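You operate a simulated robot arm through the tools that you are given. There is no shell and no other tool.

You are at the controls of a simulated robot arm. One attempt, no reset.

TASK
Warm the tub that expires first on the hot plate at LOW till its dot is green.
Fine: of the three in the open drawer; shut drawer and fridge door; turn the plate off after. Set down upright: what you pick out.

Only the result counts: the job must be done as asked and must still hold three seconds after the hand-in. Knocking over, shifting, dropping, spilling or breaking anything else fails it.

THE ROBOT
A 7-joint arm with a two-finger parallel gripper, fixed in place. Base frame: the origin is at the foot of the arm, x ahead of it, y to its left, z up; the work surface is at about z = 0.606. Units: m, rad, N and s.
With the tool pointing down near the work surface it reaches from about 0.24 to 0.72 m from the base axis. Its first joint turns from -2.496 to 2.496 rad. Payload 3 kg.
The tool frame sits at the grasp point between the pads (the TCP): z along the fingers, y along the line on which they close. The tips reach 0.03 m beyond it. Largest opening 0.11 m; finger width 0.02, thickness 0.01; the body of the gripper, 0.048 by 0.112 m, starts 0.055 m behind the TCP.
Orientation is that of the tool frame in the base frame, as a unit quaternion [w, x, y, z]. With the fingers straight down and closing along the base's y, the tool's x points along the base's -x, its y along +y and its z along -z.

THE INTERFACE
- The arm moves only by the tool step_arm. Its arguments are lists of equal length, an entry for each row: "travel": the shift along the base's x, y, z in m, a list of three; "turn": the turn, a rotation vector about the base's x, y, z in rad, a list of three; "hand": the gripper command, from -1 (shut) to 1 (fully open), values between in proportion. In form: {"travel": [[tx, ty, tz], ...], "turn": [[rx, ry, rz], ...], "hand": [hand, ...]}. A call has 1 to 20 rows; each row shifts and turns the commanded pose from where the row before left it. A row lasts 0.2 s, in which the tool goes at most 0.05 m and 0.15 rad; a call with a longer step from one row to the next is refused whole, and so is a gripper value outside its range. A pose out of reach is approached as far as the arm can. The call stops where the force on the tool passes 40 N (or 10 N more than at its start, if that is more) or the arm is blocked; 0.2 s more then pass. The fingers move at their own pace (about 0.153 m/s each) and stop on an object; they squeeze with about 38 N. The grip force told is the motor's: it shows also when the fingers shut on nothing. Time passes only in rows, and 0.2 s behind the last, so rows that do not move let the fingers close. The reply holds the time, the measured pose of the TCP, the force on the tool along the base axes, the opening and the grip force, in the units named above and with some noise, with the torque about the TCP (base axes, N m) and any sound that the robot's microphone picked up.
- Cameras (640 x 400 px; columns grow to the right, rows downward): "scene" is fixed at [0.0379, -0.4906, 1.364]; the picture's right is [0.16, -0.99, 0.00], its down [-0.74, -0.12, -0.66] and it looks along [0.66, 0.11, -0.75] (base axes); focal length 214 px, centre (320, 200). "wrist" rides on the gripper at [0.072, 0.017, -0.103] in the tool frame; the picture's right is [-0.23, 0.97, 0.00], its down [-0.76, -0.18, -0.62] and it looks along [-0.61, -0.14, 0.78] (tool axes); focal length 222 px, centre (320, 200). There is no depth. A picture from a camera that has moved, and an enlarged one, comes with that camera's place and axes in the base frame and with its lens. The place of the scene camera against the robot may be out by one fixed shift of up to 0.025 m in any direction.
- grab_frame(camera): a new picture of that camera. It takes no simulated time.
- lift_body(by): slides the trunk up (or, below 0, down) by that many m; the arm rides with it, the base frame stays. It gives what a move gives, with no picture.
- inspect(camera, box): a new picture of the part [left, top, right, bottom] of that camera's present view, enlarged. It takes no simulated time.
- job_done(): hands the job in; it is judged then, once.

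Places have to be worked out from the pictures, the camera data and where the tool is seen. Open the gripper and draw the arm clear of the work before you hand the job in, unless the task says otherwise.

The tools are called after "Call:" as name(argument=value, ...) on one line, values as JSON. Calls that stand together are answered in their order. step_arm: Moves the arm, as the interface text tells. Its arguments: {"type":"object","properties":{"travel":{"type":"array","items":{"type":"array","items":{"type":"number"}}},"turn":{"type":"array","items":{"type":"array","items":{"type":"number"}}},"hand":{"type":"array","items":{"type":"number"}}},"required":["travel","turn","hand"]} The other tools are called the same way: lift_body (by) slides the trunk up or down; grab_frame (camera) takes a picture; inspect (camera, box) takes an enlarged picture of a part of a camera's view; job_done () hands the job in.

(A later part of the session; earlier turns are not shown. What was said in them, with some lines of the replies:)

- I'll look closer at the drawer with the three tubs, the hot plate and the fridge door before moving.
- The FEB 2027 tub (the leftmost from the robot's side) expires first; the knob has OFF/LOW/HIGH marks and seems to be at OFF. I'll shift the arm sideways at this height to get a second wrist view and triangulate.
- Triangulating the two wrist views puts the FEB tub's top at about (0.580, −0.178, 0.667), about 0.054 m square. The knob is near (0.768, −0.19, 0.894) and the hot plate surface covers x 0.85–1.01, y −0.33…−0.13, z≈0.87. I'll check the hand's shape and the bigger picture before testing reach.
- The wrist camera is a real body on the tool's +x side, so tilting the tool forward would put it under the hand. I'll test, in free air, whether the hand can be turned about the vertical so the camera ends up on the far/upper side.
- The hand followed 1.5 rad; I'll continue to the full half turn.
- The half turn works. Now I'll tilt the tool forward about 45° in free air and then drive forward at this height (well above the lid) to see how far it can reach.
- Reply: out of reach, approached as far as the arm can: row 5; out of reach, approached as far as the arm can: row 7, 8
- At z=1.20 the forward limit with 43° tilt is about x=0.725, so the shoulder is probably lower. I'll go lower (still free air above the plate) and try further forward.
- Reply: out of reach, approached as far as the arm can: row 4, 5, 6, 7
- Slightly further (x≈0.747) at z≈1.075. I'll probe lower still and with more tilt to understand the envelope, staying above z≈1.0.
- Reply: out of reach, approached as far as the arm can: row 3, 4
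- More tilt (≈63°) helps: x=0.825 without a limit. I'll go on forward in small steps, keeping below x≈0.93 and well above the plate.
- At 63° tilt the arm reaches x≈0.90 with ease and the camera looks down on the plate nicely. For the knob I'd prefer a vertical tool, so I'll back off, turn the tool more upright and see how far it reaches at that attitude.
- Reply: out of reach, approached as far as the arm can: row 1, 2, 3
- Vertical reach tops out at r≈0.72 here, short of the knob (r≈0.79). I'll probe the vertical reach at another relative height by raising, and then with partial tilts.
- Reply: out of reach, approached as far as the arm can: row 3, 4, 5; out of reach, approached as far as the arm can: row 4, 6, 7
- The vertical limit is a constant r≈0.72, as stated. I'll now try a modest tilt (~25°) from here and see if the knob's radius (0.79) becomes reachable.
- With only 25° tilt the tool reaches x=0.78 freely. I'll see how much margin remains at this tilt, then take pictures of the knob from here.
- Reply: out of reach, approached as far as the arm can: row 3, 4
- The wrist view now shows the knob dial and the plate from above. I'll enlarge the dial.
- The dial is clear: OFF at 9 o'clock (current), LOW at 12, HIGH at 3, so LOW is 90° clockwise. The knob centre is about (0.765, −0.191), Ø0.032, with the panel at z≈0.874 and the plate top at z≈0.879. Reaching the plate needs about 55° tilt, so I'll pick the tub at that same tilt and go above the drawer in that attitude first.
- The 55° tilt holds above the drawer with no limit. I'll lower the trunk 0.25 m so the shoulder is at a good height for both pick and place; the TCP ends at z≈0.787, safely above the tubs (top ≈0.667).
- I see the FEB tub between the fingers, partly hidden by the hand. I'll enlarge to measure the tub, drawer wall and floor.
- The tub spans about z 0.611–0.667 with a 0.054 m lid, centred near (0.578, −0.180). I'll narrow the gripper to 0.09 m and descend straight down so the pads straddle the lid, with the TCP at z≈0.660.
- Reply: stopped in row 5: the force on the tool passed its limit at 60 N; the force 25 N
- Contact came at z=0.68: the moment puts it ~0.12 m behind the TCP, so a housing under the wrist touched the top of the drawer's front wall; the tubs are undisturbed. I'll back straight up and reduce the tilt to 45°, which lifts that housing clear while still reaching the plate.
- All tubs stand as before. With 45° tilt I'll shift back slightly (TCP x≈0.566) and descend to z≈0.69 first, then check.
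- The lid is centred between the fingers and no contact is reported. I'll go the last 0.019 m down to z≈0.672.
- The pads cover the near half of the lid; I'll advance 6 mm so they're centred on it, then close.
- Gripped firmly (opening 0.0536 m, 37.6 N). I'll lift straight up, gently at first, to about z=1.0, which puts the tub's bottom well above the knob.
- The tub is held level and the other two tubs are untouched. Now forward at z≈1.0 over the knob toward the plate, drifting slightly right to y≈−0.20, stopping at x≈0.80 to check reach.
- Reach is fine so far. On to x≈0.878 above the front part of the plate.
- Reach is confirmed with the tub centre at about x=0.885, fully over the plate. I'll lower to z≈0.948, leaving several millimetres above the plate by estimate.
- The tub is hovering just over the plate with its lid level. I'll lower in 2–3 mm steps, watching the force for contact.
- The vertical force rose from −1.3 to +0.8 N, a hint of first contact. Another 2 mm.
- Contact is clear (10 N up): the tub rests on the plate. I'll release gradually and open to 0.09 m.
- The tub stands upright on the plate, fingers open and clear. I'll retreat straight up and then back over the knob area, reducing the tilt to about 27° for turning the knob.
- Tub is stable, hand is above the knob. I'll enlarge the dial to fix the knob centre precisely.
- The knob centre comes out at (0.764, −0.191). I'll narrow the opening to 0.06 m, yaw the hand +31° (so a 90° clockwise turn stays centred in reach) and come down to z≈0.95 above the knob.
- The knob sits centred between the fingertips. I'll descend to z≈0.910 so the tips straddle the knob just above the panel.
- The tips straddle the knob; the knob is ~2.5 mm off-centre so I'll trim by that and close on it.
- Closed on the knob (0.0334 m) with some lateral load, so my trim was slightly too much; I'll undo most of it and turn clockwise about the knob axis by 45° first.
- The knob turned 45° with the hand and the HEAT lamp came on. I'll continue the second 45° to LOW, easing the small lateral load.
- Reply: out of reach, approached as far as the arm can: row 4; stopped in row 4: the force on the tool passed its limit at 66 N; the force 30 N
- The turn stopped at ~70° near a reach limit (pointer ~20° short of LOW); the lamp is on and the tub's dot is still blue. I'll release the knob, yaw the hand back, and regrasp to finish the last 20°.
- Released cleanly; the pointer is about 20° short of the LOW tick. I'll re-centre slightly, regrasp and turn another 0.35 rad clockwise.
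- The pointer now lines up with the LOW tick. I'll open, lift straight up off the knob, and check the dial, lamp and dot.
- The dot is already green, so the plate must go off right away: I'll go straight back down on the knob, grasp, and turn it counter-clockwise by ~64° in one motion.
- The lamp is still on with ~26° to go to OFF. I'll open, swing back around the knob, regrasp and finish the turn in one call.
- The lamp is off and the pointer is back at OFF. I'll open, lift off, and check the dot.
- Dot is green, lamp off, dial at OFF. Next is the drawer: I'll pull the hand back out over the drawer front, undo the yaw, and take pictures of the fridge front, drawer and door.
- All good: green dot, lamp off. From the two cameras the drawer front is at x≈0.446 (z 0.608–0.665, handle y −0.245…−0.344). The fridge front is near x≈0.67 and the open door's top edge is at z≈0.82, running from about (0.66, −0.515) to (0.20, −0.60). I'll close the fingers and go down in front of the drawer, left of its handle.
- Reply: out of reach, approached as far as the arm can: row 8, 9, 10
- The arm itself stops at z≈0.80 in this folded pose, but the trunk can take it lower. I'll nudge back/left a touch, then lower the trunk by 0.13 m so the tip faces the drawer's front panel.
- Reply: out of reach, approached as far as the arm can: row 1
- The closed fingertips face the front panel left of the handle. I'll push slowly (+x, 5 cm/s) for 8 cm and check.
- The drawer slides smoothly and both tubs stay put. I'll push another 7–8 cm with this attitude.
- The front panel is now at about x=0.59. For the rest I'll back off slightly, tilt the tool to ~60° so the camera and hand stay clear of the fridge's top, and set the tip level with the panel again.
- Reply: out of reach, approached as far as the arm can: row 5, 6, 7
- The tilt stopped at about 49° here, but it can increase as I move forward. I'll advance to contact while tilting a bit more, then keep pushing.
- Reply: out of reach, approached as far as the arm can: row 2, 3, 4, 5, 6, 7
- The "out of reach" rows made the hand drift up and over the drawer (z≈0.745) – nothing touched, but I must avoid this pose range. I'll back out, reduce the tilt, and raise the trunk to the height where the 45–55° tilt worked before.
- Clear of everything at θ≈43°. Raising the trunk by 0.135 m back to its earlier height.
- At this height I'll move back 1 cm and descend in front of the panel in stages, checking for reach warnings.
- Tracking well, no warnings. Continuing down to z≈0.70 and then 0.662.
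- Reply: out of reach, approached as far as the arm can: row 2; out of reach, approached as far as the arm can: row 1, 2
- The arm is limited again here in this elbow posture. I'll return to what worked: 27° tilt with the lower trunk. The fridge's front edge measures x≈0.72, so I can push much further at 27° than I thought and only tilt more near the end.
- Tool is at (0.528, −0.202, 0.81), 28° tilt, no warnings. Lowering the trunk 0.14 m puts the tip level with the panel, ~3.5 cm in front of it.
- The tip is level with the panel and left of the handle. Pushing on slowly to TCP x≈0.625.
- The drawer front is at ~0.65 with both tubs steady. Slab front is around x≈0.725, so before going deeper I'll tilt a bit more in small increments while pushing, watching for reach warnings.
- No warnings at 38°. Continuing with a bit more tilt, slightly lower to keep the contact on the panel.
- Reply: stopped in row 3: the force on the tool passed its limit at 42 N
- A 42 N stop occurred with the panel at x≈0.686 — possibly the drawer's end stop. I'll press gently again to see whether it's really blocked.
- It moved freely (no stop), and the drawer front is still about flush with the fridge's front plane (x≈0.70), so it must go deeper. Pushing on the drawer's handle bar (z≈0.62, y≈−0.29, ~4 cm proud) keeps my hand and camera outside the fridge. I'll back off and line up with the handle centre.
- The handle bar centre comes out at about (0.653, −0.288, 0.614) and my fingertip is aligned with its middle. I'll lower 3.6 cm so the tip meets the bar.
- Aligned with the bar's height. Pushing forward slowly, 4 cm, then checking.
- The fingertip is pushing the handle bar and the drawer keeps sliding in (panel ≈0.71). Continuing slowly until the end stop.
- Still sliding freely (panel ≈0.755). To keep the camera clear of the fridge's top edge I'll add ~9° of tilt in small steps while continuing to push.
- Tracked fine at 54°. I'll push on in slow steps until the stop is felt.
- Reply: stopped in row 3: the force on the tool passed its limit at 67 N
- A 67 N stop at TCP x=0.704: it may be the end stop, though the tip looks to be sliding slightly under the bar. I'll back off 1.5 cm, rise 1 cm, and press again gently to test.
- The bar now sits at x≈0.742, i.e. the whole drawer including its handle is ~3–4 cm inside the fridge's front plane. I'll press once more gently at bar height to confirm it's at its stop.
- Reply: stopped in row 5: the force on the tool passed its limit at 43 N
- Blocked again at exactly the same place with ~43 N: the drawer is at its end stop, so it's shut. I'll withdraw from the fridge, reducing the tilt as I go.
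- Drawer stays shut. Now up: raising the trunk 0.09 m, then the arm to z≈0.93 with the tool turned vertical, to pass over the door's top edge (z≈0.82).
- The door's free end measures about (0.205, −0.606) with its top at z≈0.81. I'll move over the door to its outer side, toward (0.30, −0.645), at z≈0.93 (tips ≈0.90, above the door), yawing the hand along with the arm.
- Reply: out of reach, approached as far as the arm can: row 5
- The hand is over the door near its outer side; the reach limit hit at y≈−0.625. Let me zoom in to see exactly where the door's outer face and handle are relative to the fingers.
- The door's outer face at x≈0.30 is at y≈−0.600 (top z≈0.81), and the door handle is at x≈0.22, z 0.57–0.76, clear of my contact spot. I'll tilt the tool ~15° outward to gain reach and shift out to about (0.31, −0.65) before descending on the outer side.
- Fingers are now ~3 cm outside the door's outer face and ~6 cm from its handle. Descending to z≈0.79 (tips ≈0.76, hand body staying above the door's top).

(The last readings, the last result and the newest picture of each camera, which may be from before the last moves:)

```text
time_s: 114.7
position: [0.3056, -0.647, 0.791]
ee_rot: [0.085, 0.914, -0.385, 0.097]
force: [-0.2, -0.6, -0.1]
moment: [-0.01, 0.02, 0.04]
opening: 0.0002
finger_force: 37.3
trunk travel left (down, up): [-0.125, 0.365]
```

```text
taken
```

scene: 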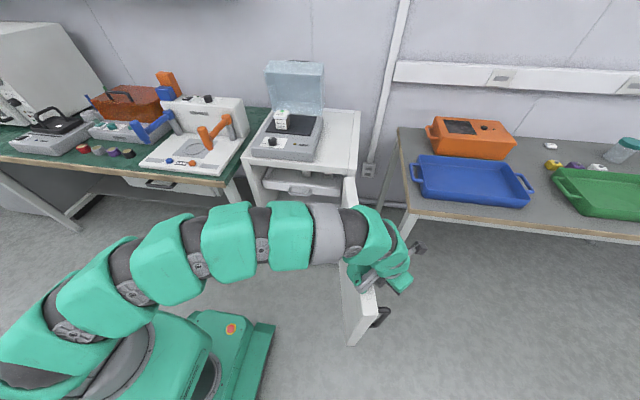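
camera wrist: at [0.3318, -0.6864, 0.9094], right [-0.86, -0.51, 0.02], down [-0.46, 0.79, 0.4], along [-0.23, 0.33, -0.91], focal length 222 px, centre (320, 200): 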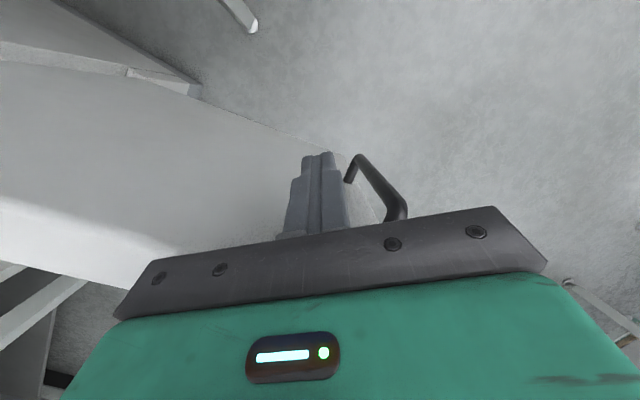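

The finger is outside the door. Now I'll push it toward +y along the closing arc, slowly, and check after ~11 cm.

Call:
step_arm(travel=[[0.003, 0.012, 0], [0.003, 0.012, 0], [0.001, 0.013, 0], [-0.001, 0.014, 0], [-0.002, 0.015, 0], [-0.002, 0.015, 0], [-0.001, 0.015, 0], [0, 0.015, 0], [0, 0, 0]], turn=[[0, 0, 0], [0, 0, 0], [0, 0, 0], [0, 0, 0], [0, 0, 0], [0, 0, 0], [0, 0, 0], [0, 0, 0], [0, 0, 0]], hand=[-1, -1, -1, -1, -1, -1, -1, -1, -1])

Call:
grab_frame(camera="wrist")

Call:
grab_frame(camera="scene")

```text
time_s: 116.7
position: [0.3063, -0.5382, 0.791]
ee_rot: [0.085, 0.914, -0.385, 0.096]
force: [-0.2, -0.1, -0.2]
moment: [-0.02, -0.01, -0.02]
opening: 0.0
finger_force: 37.6
trunk travel left (down, up): [-0.125, 0.365]
```

```text
taken
camera wrist: at [0.3325, -0.5765, 0.9079], right [-0.86, -0.51, 0.02], down [-0.46, 0.79, 0.4], along [-0.23, 0.33, -0.91], focal length 222 px, centre (320, 200)
```

wrist: 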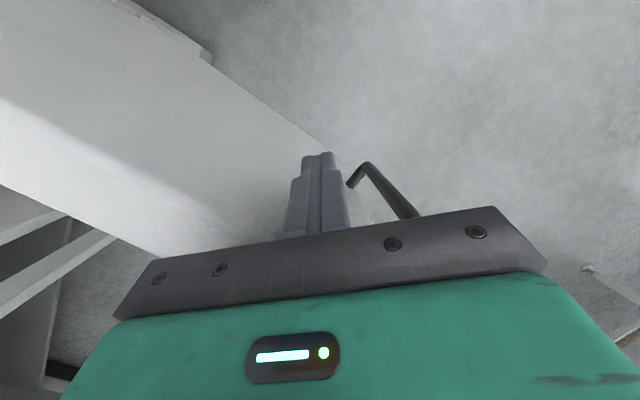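

```text
taken
```

scene: 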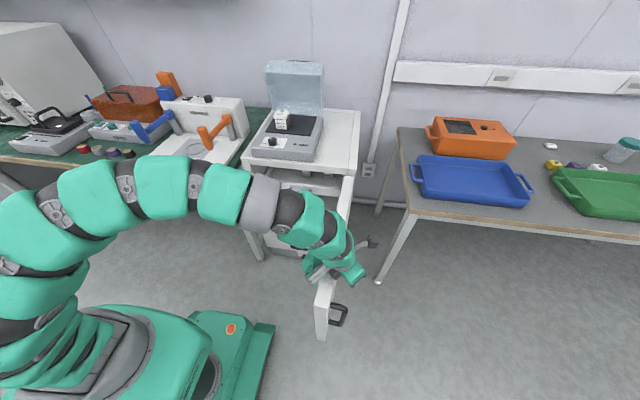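

The door follows smoothly. Continuing along the arc while returning the tool to vertical.

Call:
step_arm(travel=[[0, 0.014, 0], [0, 0.014, 0], [0.001, 0.014, 0], [0.001, 0.015, 0], [0.003, 0.015, 0], [0.003, 0.016, 0], [0.003, 0.016, 0], [0.003, 0.016, 0], [0.005, 0.015, 0], [0.006, 0.015, 0], [0, 0, 0]], turn=[[0.0295, 0.014, 0], [0.0295, 0.014, 0], [0.0295, 0.014, 0], [0.0295, 0.014, 0], [0.0295, 0.014, 0], [0.0295, 0.014, 0], [0.0295, 0.014, 0], [0.0295, 0.014, 0], [0, 0, 0], [0, 0, 0], [0, 0, 0]], hand=[-1, -1, -1, -1, -1, -1, -1, -1, -1, -1, -1])

Call:
grab_frame(camera="wrist")

Call:
grab_frame(camera="scene")

```text
time_s: 119.1
position: [0.3324, -0.3894, 0.7919]
ee_rot: [-0.001, 0.921, -0.389, -0.001]
force: [0.2, 0.2, 0.2]
moment: [-0.02, 0.02, -0.01]
opening: 0.0001
finger_force: 38.2
trunk travel left (down, up): [-0.125, 0.365]
```

```text
taken
camera wrist: at [0.3708, -0.4542, 0.8939], right [-0.86, -0.52, 0.0], down [-0.4, 0.67, 0.62], along [-0.32, 0.54, -0.78], focal length 222 px, centre (320, 200)
```

wrist: 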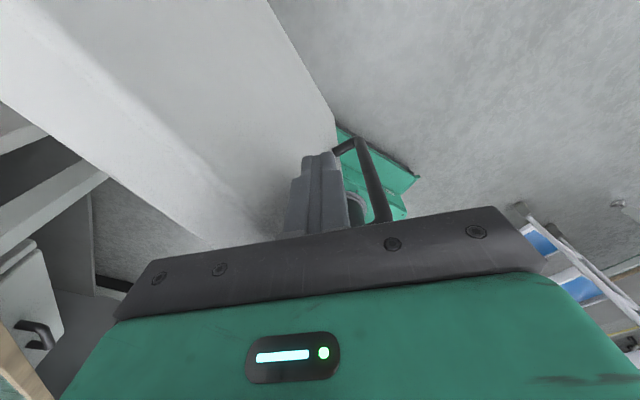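

```text
taken
```

scene: 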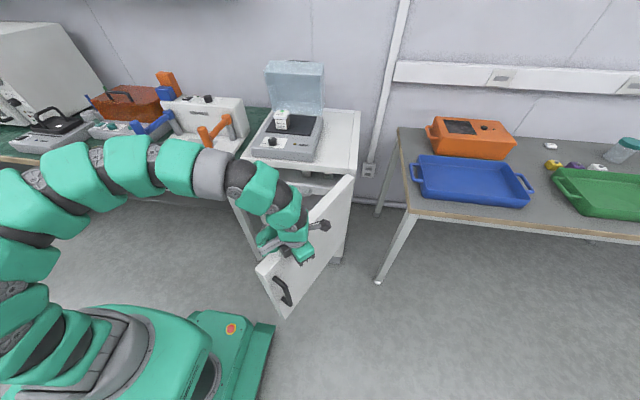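

The door is about a third closed and follows well. Continuing along the arc and yawing the hand back.

Call:
step_arm(travel=[[0.006, 0.0155, 0], [0.006, 0.0155, 0], [0.007, 0.0145, 0], [0.007, 0.0145, 0], [0.008, 0.014, 0], [0.008, 0.014, 0], [0.0105, 0.0123, 0], [0.0105, 0.0123, 0], [0.0105, 0.0123, 0], [0.0105, 0.0123, 0], [0.0125, 0.0103, 0], [0.0125, 0.0103, 0], [0, 0, 0]], turn=[[0, 0, 0.05], [0, 0, 0.05], [0, 0, 0.05], [0, 0, 0.05], [0, 0, 0.05], [0, 0, 0.05], [0, 0, 0.05], [0, 0, 0.05], [0, 0, 0.05], [0, 0, 0.05], [0, 0, 0.05], [0, 0, 0.05], [0, 0, 0]], hand=[-1, -1, -1, -1, -1, -1, -1, -1, -1, -1, -1, -1, -1])

Call:
grab_frame(camera="wrist")

Call:
grab_frame(camera="scene")

```text
time_s: 121.9
position: [0.4414, -0.2307, 0.7922]
ee_rot: [-0.001, 0.995, -0.1, -0.001]
force: [-0.3, 0.8, 0.5]
moment: [0.02, 0.0, -0.02]
opening: 0.0
finger_force: 37.7
trunk travel left (down, up): [-0.125, 0.365]
```

```text
taken
camera wrist: at [0.5084, -0.2619, 0.8932], right [-0.42, -0.91, 0.0], down [-0.71, 0.32, 0.62], along [-0.57, 0.26, -0.78], focal length 222 px, centre (320, 200)
```

wrist: 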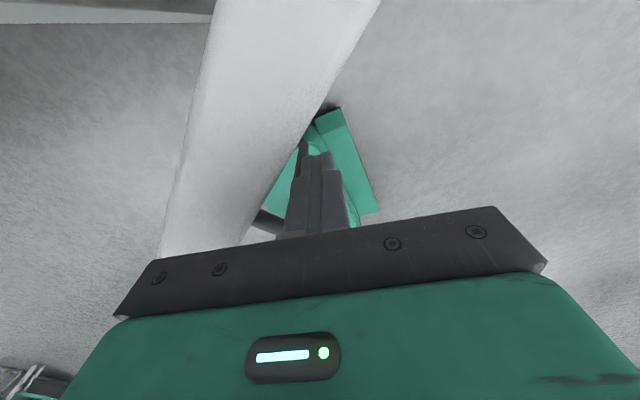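

```text
taken
```

scene: 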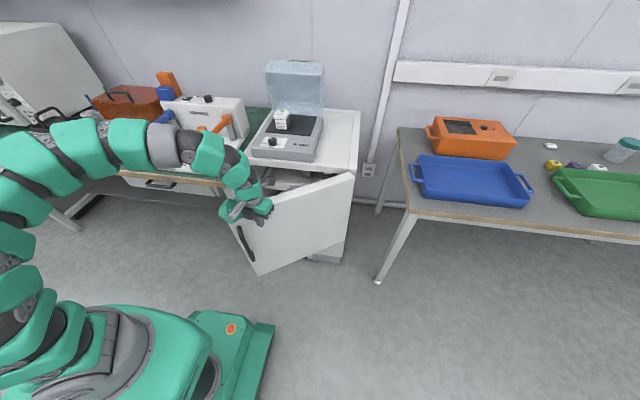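

The door is ~65% closed. Continuing toward closed with the vertical tool up to x≈0.56 (hand and camera still clear of the hot plate).

Call:
step_arm(travel=[[0.0123, 0.0098, 0], [0.0123, 0.0098, 0], [0.014, 0.0081, 0], [0.014, 0.0081, 0], [0.014, 0.0081, 0], [0.014, 0.0081, 0], [0.0127, 0.0042, 0], [0.0127, 0.0042, 0], [0.0127, 0.0042, 0], [0, 0, 0]], turn=[[0, 0, 0.067], [0, 0, 0.067], [0, 0, 0.066], [0, 0, 0], [0, 0, 0], [0, 0, 0], [0, 0, 0], [0, 0, 0], [0, 0, 0], [0, 0, 0]], hand=[-1, -1, -1, -1, -1, -1, -1, -1, -1, -1])

Call:
grab_frame(camera="wrist")

Call:
grab_frame(camera="scene")

```text
time_s: 124.1
position: [0.5607, -0.1662, 0.7913]
ee_rot: [-0.001, 1.0, -0.001, -0.001]
force: [-0.5, 1.0, 0.3]
moment: [-0.01, -0.02, 0.0]
opening: 0.0
finger_force: 38.2
trunk travel left (down, up): [-0.125, 0.365]
```

```text
taken
camera wrist: at [0.6327, -0.1833, 0.8936], right [-0.23, -0.97, 0.0], down [-0.76, 0.18, 0.62], along [-0.61, 0.14, -0.78], focal length 222 px, centre (320, 200)
```

wrist: 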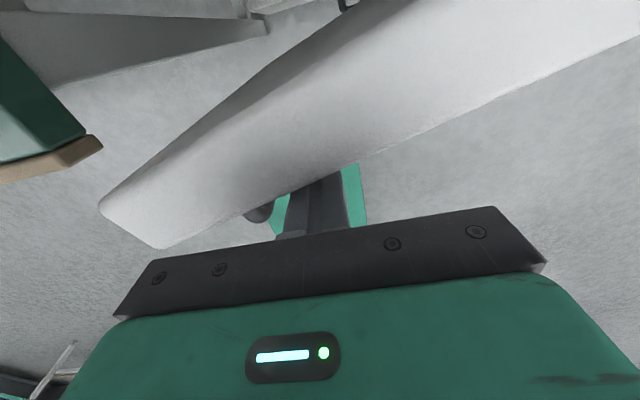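

```text
taken
```

scene: 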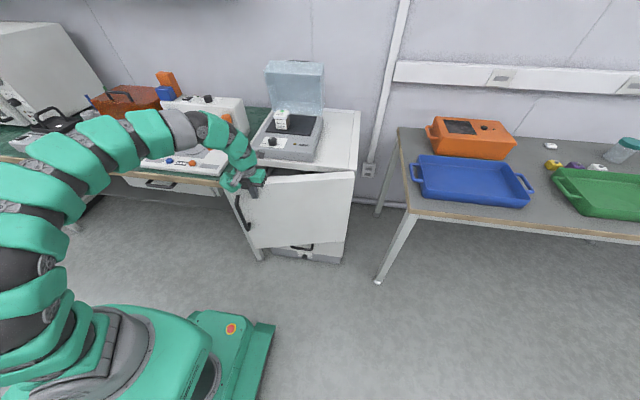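

The door is nearly closed (≈15° left). A vertical tool would bring the camera against the hot plate, so I'll back off, tilt the tool 45° forward and finish pushing from the front, lower on the door.

Call:
step_arm(travel=[[-0.02, 0, 0], [-0.03, 0, 0], [-0.01, -0.004, 0], [0, -0.004, 0], [0, -0.004, 0], [0, -0.004, 0], [0, -0.004, -0.01], [0, -0.004, -0.01], [0, 0, 0]], turn=[[0, 0, 0], [0, 0, 0], [0, -0.13, 0], [0, -0.13, 0], [0, -0.13, 0], [0, -0.13, 0], [0, -0.13, 0], [0, -0.12, 0], [0, 0, 0]], hand=[-1, -1, -1, -1, -1, -1, -1, -1, -1])

Call:
grab_frame(camera="wrist")

Call:
inspect(camera="scene", box=[210, 90, 370, 270])

```text
time_s: 126.1
position: [0.4999, -0.1913, 0.7716]
ee_rot: [-0.001, 0.927, 0.0, 0.375]
force: [0.2, 0.1, 0.0]
moment: [0.02, 0.0, -0.01]
opening: 0.0
finger_force: 37.9
trunk travel left (down, up): [-0.125, 0.365]
```

```text
taken
camera wrist: at [0.4803, -0.2083, 0.894], right [-0.16, -0.97, -0.16], down [-0.98, 0.18, -0.08], along [0.11, 0.14, -0.98], focal length 222 px, centre (320, 200)
```

wrist: 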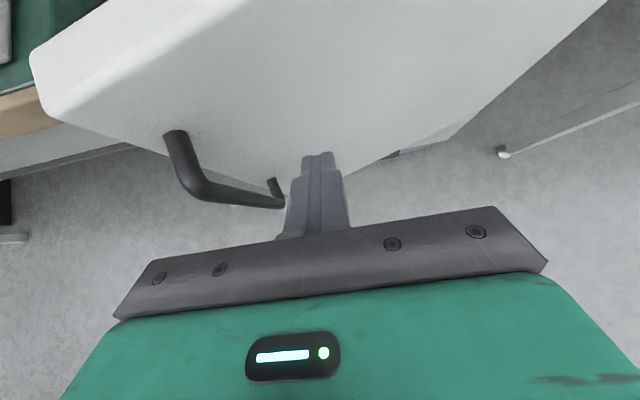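

```text
2.22 times, centred on (290, 180) of scene
camera zoom: at [0.0379, -0.4906, 1.364], right [0.16, -0.99, 0.0], down [-0.74, -0.12, -0.66], along [0.66, 0.11, -0.75], focal length 477 px, centre (387, 244)
```

zoom: 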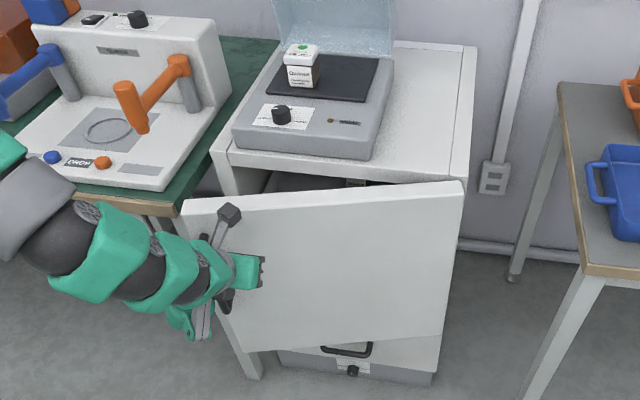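

The door is about 20° open and its handle is left of my fingers. I'll shift a little right to y≈−0.21, lower slightly, and push the door forward.

Call:
step_arm(travel=[[0.01, -0.01, -0.01], [0.012, -0.01, -0.01], [0.012, 0, 0], [0.01, 0, 0], [0.01, 0, 0], [0.01, 0, 0], [0.01, 0, 0], [0.01, 0, 0], [0, 0, 0]], turn=[[0, 0, 0], [0, 0, 0], [0, 0, 0], [0, 0, 0], [0, 0, 0], [0, 0, 0], [0, 0, 0], [0, 0, 0], [0, 0, 0]], hand=[-1, -1, -1, -1, -1, -1, -1, -1, -1])

Call:
grab_frame(camera="wrist")

Call:
inspect(camera="scene", box=[210, 90, 370, 270])

```text
time_s: 128.1
position: [0.5839, -0.2103, 0.7505]
ee_rot: [-0.001, 0.927, 0.0, 0.375]
force: [-0.9, -0.2, -0.1]
moment: [-0.02, -0.01, 0.04]
opening: 0.0001
finger_force: 37.7
trunk travel left (down, up): [-0.125, 0.365]
```

```text
taken
camera wrist: at [0.564, -0.2275, 0.8729], right [-0.16, -0.97, -0.16], down [-0.98, 0.18, -0.08], along [0.11, 0.14, -0.98], focal length 222 px, centre (320, 200)
```

wrist: 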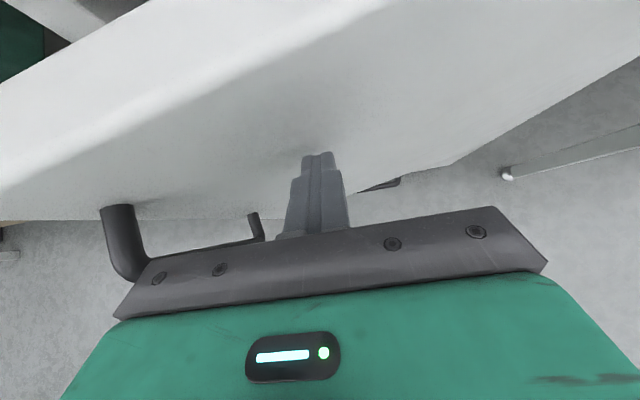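

```text
2.22 times, centred on (290, 180) of scene
camera zoom: at [0.0379, -0.4906, 1.364], right [0.16, -0.99, 0.0], down [-0.74, -0.12, -0.66], along [0.66, 0.11, -0.75], focal length 477 px, centre (387, 244)
```

zoom: 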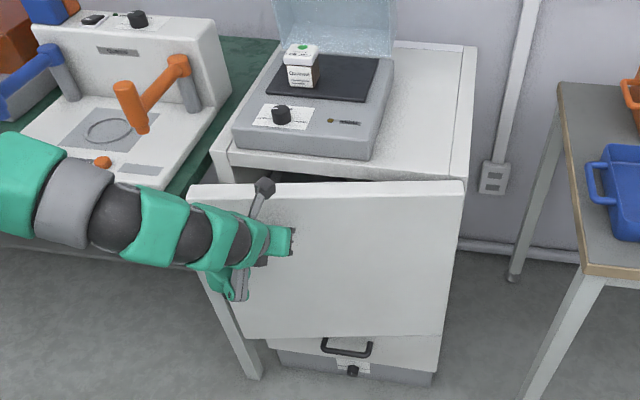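

The door keeps closing (about 10° left). Pushing on slowly until it seats.

Call:
step_arm(travel=[[0.008, 0, 0], [0.008, 0, 0], [0.008, 0, 0], [0.008, 0, 0], [0.006, 0, 0], [0, 0, 0]], turn=[[0, 0, 0], [0, 0, 0], [0, 0, 0], [0, 0, 0], [0, 0, 0], [0, 0, 0]], hand=[-1, -1, -1, -1, -1, -1])

Call:
grab_frame(camera="wrist")

Call:
inspect(camera="scene", box=[210, 90, 370, 270])

```text
time_s: 129.5
position: [0.622, -0.2098, 0.752]
ee_rot: [-0.001, 0.927, 0.0, 0.375]
force: [0.1, 0.3, -0.8]
moment: [0.0, 0.0, -0.01]
opening: 0.0
finger_force: 38.1
trunk travel left (down, up): [-0.125, 0.365]
```

```text
taken
camera wrist: at [0.6015, -0.2273, 0.8741], right [-0.16, -0.97, -0.16], down [-0.98, 0.18, -0.08], along [0.11, 0.14, -0.98], focal length 222 px, centre (320, 200)
```

wrist: 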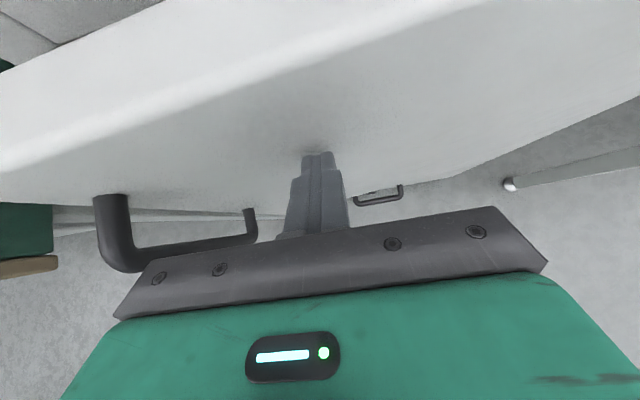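

```text
2.22 times, centred on (290, 180) of scene
camera zoom: at [0.0379, -0.4906, 1.364], right [0.16, -0.99, 0.0], down [-0.74, -0.12, -0.66], along [0.66, 0.11, -0.75], focal length 477 px, centre (387, 244)
```

zoom: 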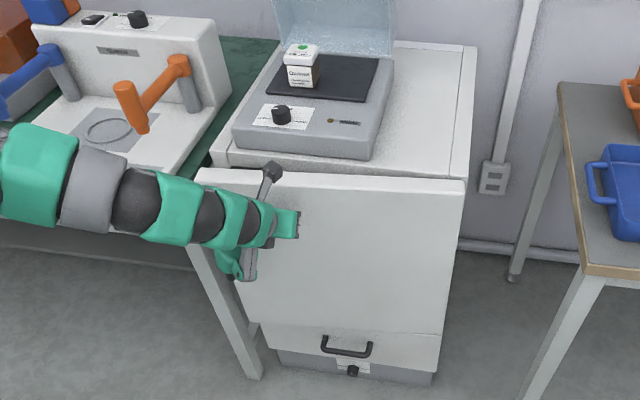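

Nearly flush. A few more slow steps until the door seats against the frame.

Call:
step_arm(travel=[[0.006, 0, 0], [0.006, 0, 0], [0.006, 0, 0], [0.006, 0, 0], [0.005, 0, 0], [0.004, 0, 0], [0, 0, 0]], turn=[[0, 0, 0], [0, 0, 0], [0, 0, 0], [0, 0, 0], [0, 0, 0], [0, 0, 0], [0, 0, 0]], hand=[-1, -1, -1, -1, -1, -1, -1])

Call:
grab_frame(camera="wrist")

Call:
inspect(camera="scene", box=[210, 90, 370, 270])

```text
time_s: 130.9
position: [0.6507, -0.2102, 0.7524]
ee_rot: [-0.001, 0.928, 0.003, 0.373]
force: [-31.7, 7.1, 10.3]
moment: [0.07, 0.19, 0.18]
opening: 0.0
finger_force: 37.4
trunk travel left (down, up): [-0.125, 0.365]
stopped in row 7: the force on the tool passed its limit at 50 N (the readings are from after the stop); the commanded pose is now the measured one
```

```text
taken
camera wrist: at [0.6308, -0.2276, 0.8752], right [-0.16, -0.97, -0.16], down [-0.98, 0.17, -0.08], along [0.1, 0.14, -0.98], focal length 222 px, centre (320, 200)
```

wrist: 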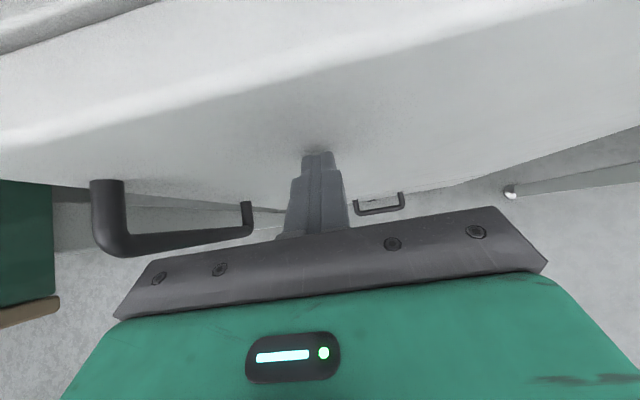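

```text
2.22 times, centred on (290, 180) of scene
camera zoom: at [0.0379, -0.4906, 1.364], right [0.16, -0.99, 0.0], down [-0.74, -0.12, -0.66], along [0.66, 0.11, -0.75], focal length 477 px, centre (387, 244)
```

zoom: 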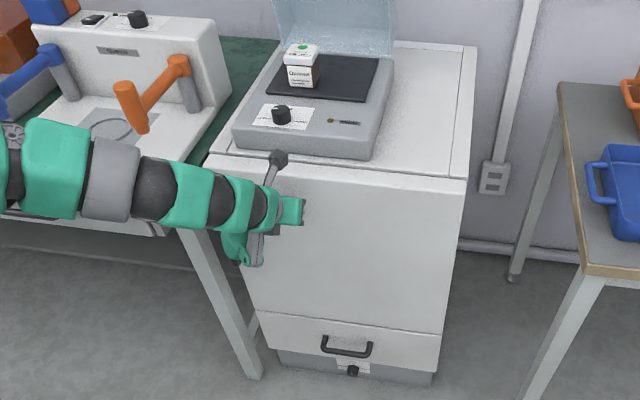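

The door is flush and resists with ~32 N: it's seated. I'll back the hand away, open the gripper, and check that the door stays shut.

Call:
step_arm(travel=[[-0.01, 0, 0], [-0.02, 0, 0], [-0.03, 0, 0], [-0.03, 0, 0], [-0.03, 0, 0.01], [-0.03, 0, 0.02], [0, 0, 0.03], [0, 0, 0.03], [0, 0, 0]], turn=[[0, 0, 0], [0, 0, 0], [0, 0.06, 0], [0, 0.08, 0], [0, 0.08, 0], [0, 0.08, 0], [0, 0.08, 0], [0, 0.08, 0], [0, 0, 0]], hand=[-1, -1, -1, -1, -1, 0, 0.6, 1, 1])

Call:
grab_frame(camera="scene")

Call:
inspect(camera="scene", box=[220, 80, 370, 270])

```text
time_s: 132.9
position: [0.5017, -0.2098, 0.8416]
ee_rot: [-0.001, 0.989, 0.001, 0.151]
force: [-0.1, 0.5, -1.1]
moment: [0.02, 0.01, 0.01]
opening: 0.1102
finger_force: 0.1
trunk travel left (down, up): [-0.125, 0.365]
```

```text
taken
```

scene: 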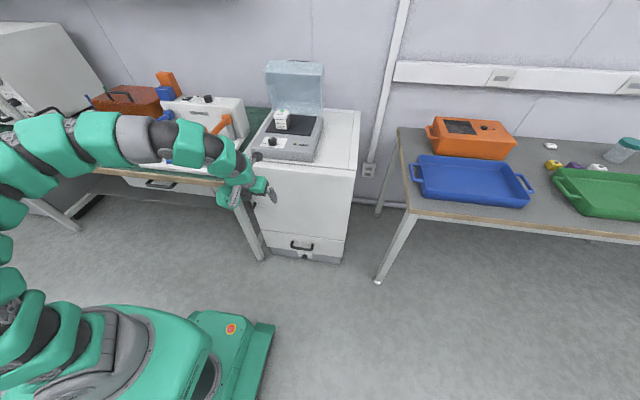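

```text
2.11 times, centred on (295, 175) of scene
camera zoom: at [0.0379, -0.4906, 1.364], right [0.16, -0.99, 0.0], down [-0.74, -0.12, -0.66], along [0.66, 0.11, -0.75], focal length 452 px, centre (373, 253)
```

zoom: 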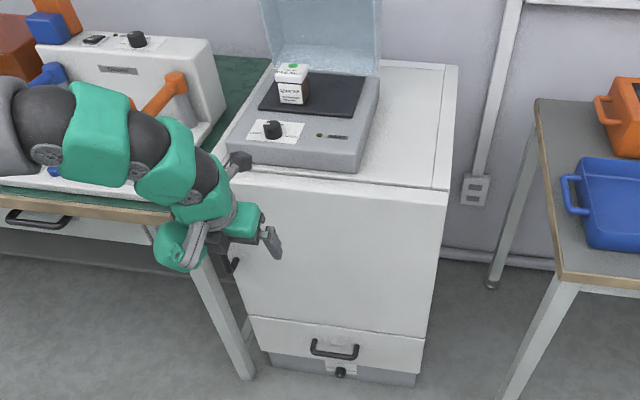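

The door stays shut. I'll draw the arm up and clear of the work and then verify everything once more.

Call:
lift_body(by=0.28)

Call:
step_arm(travel=[[-0.02, 0, 0.02], [-0.02, 0.01, 0.02], [-0.02, 0.01, 0.02], [0, 0.01, 0.02], [0, 0, 0]], turn=[[0, 0.07, 0], [0, 0.07, 0], [0, 0.07, 0], [0, 0.07, 0], [0, 0, 0]], hand=[1, 1, 1, 1, 1])

Call:
grab_frame(camera="scene")

Call:
inspect(camera="scene", box=[240, 90, 340, 170])

Call:
inspect(camera="scene", box=[220, 140, 370, 270])

```text
time_s: 135.7
position: [0.5041, -0.2069, 1.1223]
ee_rot: [-0.001, 0.988, 0.001, 0.152]
force: [-0.3, 1.0, -0.2]
moment: [0.02, -0.03, -0.02]
opening: 0.1096
finger_force: 0.1
trunk travel left (down, up): [-0.405, 0.085]
```

```text
time_s: 136.9
position: [0.4425, -0.1789, 1.2021]
ee_rot: [-0.003, 1.0, 0.0, 0.012]
force: [0.3, 0.0, 0.2]
moment: [0.02, 0.01, 0.0]
opening: 0.1102
finger_force: 0.1
trunk travel left (down, up): [-0.405, 0.085]
```

```text
taken
```

scene: 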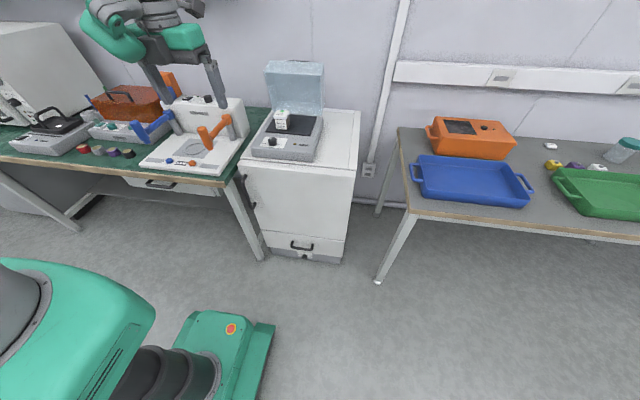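

```text
5.00 times, centred on (290, 130) of scene
camera zoom: at [0.0379, -0.4906, 1.364], right [0.16, -0.99, 0.0], down [-0.74, -0.12, -0.66], along [0.66, 0.11, -0.75], focal length 1072 px, centre (470, 550)
```

zoom: 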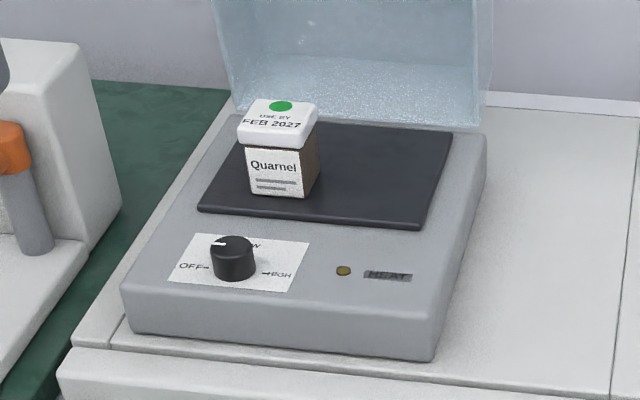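

```text
3.08 times, centred on (295, 205) of scene
camera zoom: at [0.0379, -0.4906, 1.364], right [0.16, -0.99, 0.0], down [-0.74, -0.12, -0.66], along [0.66, 0.11, -0.75], focal length 660 px, centre (397, 185)
```

zoom: 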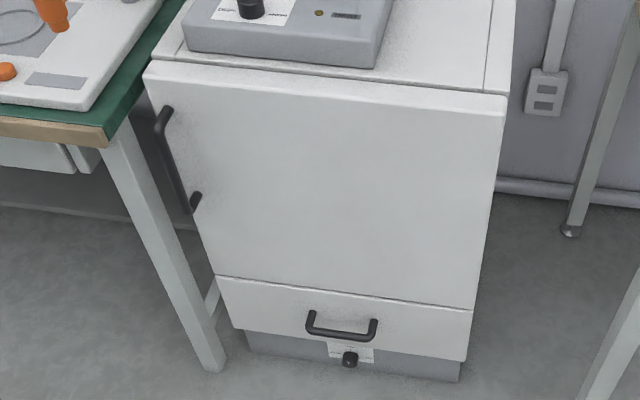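

Final check: the FEB 2027 tub stands upright on the plate with a green dot. The dial is at OFF and the HEAT lamp is dark, the drawer and fridge door are shut, and the arm is clear with its gripper open. Handing in.

Call:
job_done()

```text
The job is handed in.
```

I warmed the FEB 2027 tub (the first of the three to expire) on the hot plate at LOW until its dot turned green, and have handed the job in. I don't have the verdict.

- **Tub:** it stands upright on the front left of the hot plate. The dot was still green at my last check, more than a minute after the plate went off.
- **Hot plate:** the dial is back at OFF and the HEAT lamp is dark. I needed two grips to turn the dial to LOW and two to turn it back. The dot was already green once the dial reached LOW, so part of the heating happened with it between OFF and LOW.
- **Drawer:** it is pushed in to its end stop, with the other two tubs inside and upright when last seen.
- **Fridge door:** it is closed flush and stayed shut when I let go.
- **Contact on the way:** on the first approach to the tub, the underside of the wrist pressed on the drawer's front wall with about 60 N. I saw no tub move, and I backed off and came in at a different angle.

The arm is clear of the work with the gripper open.
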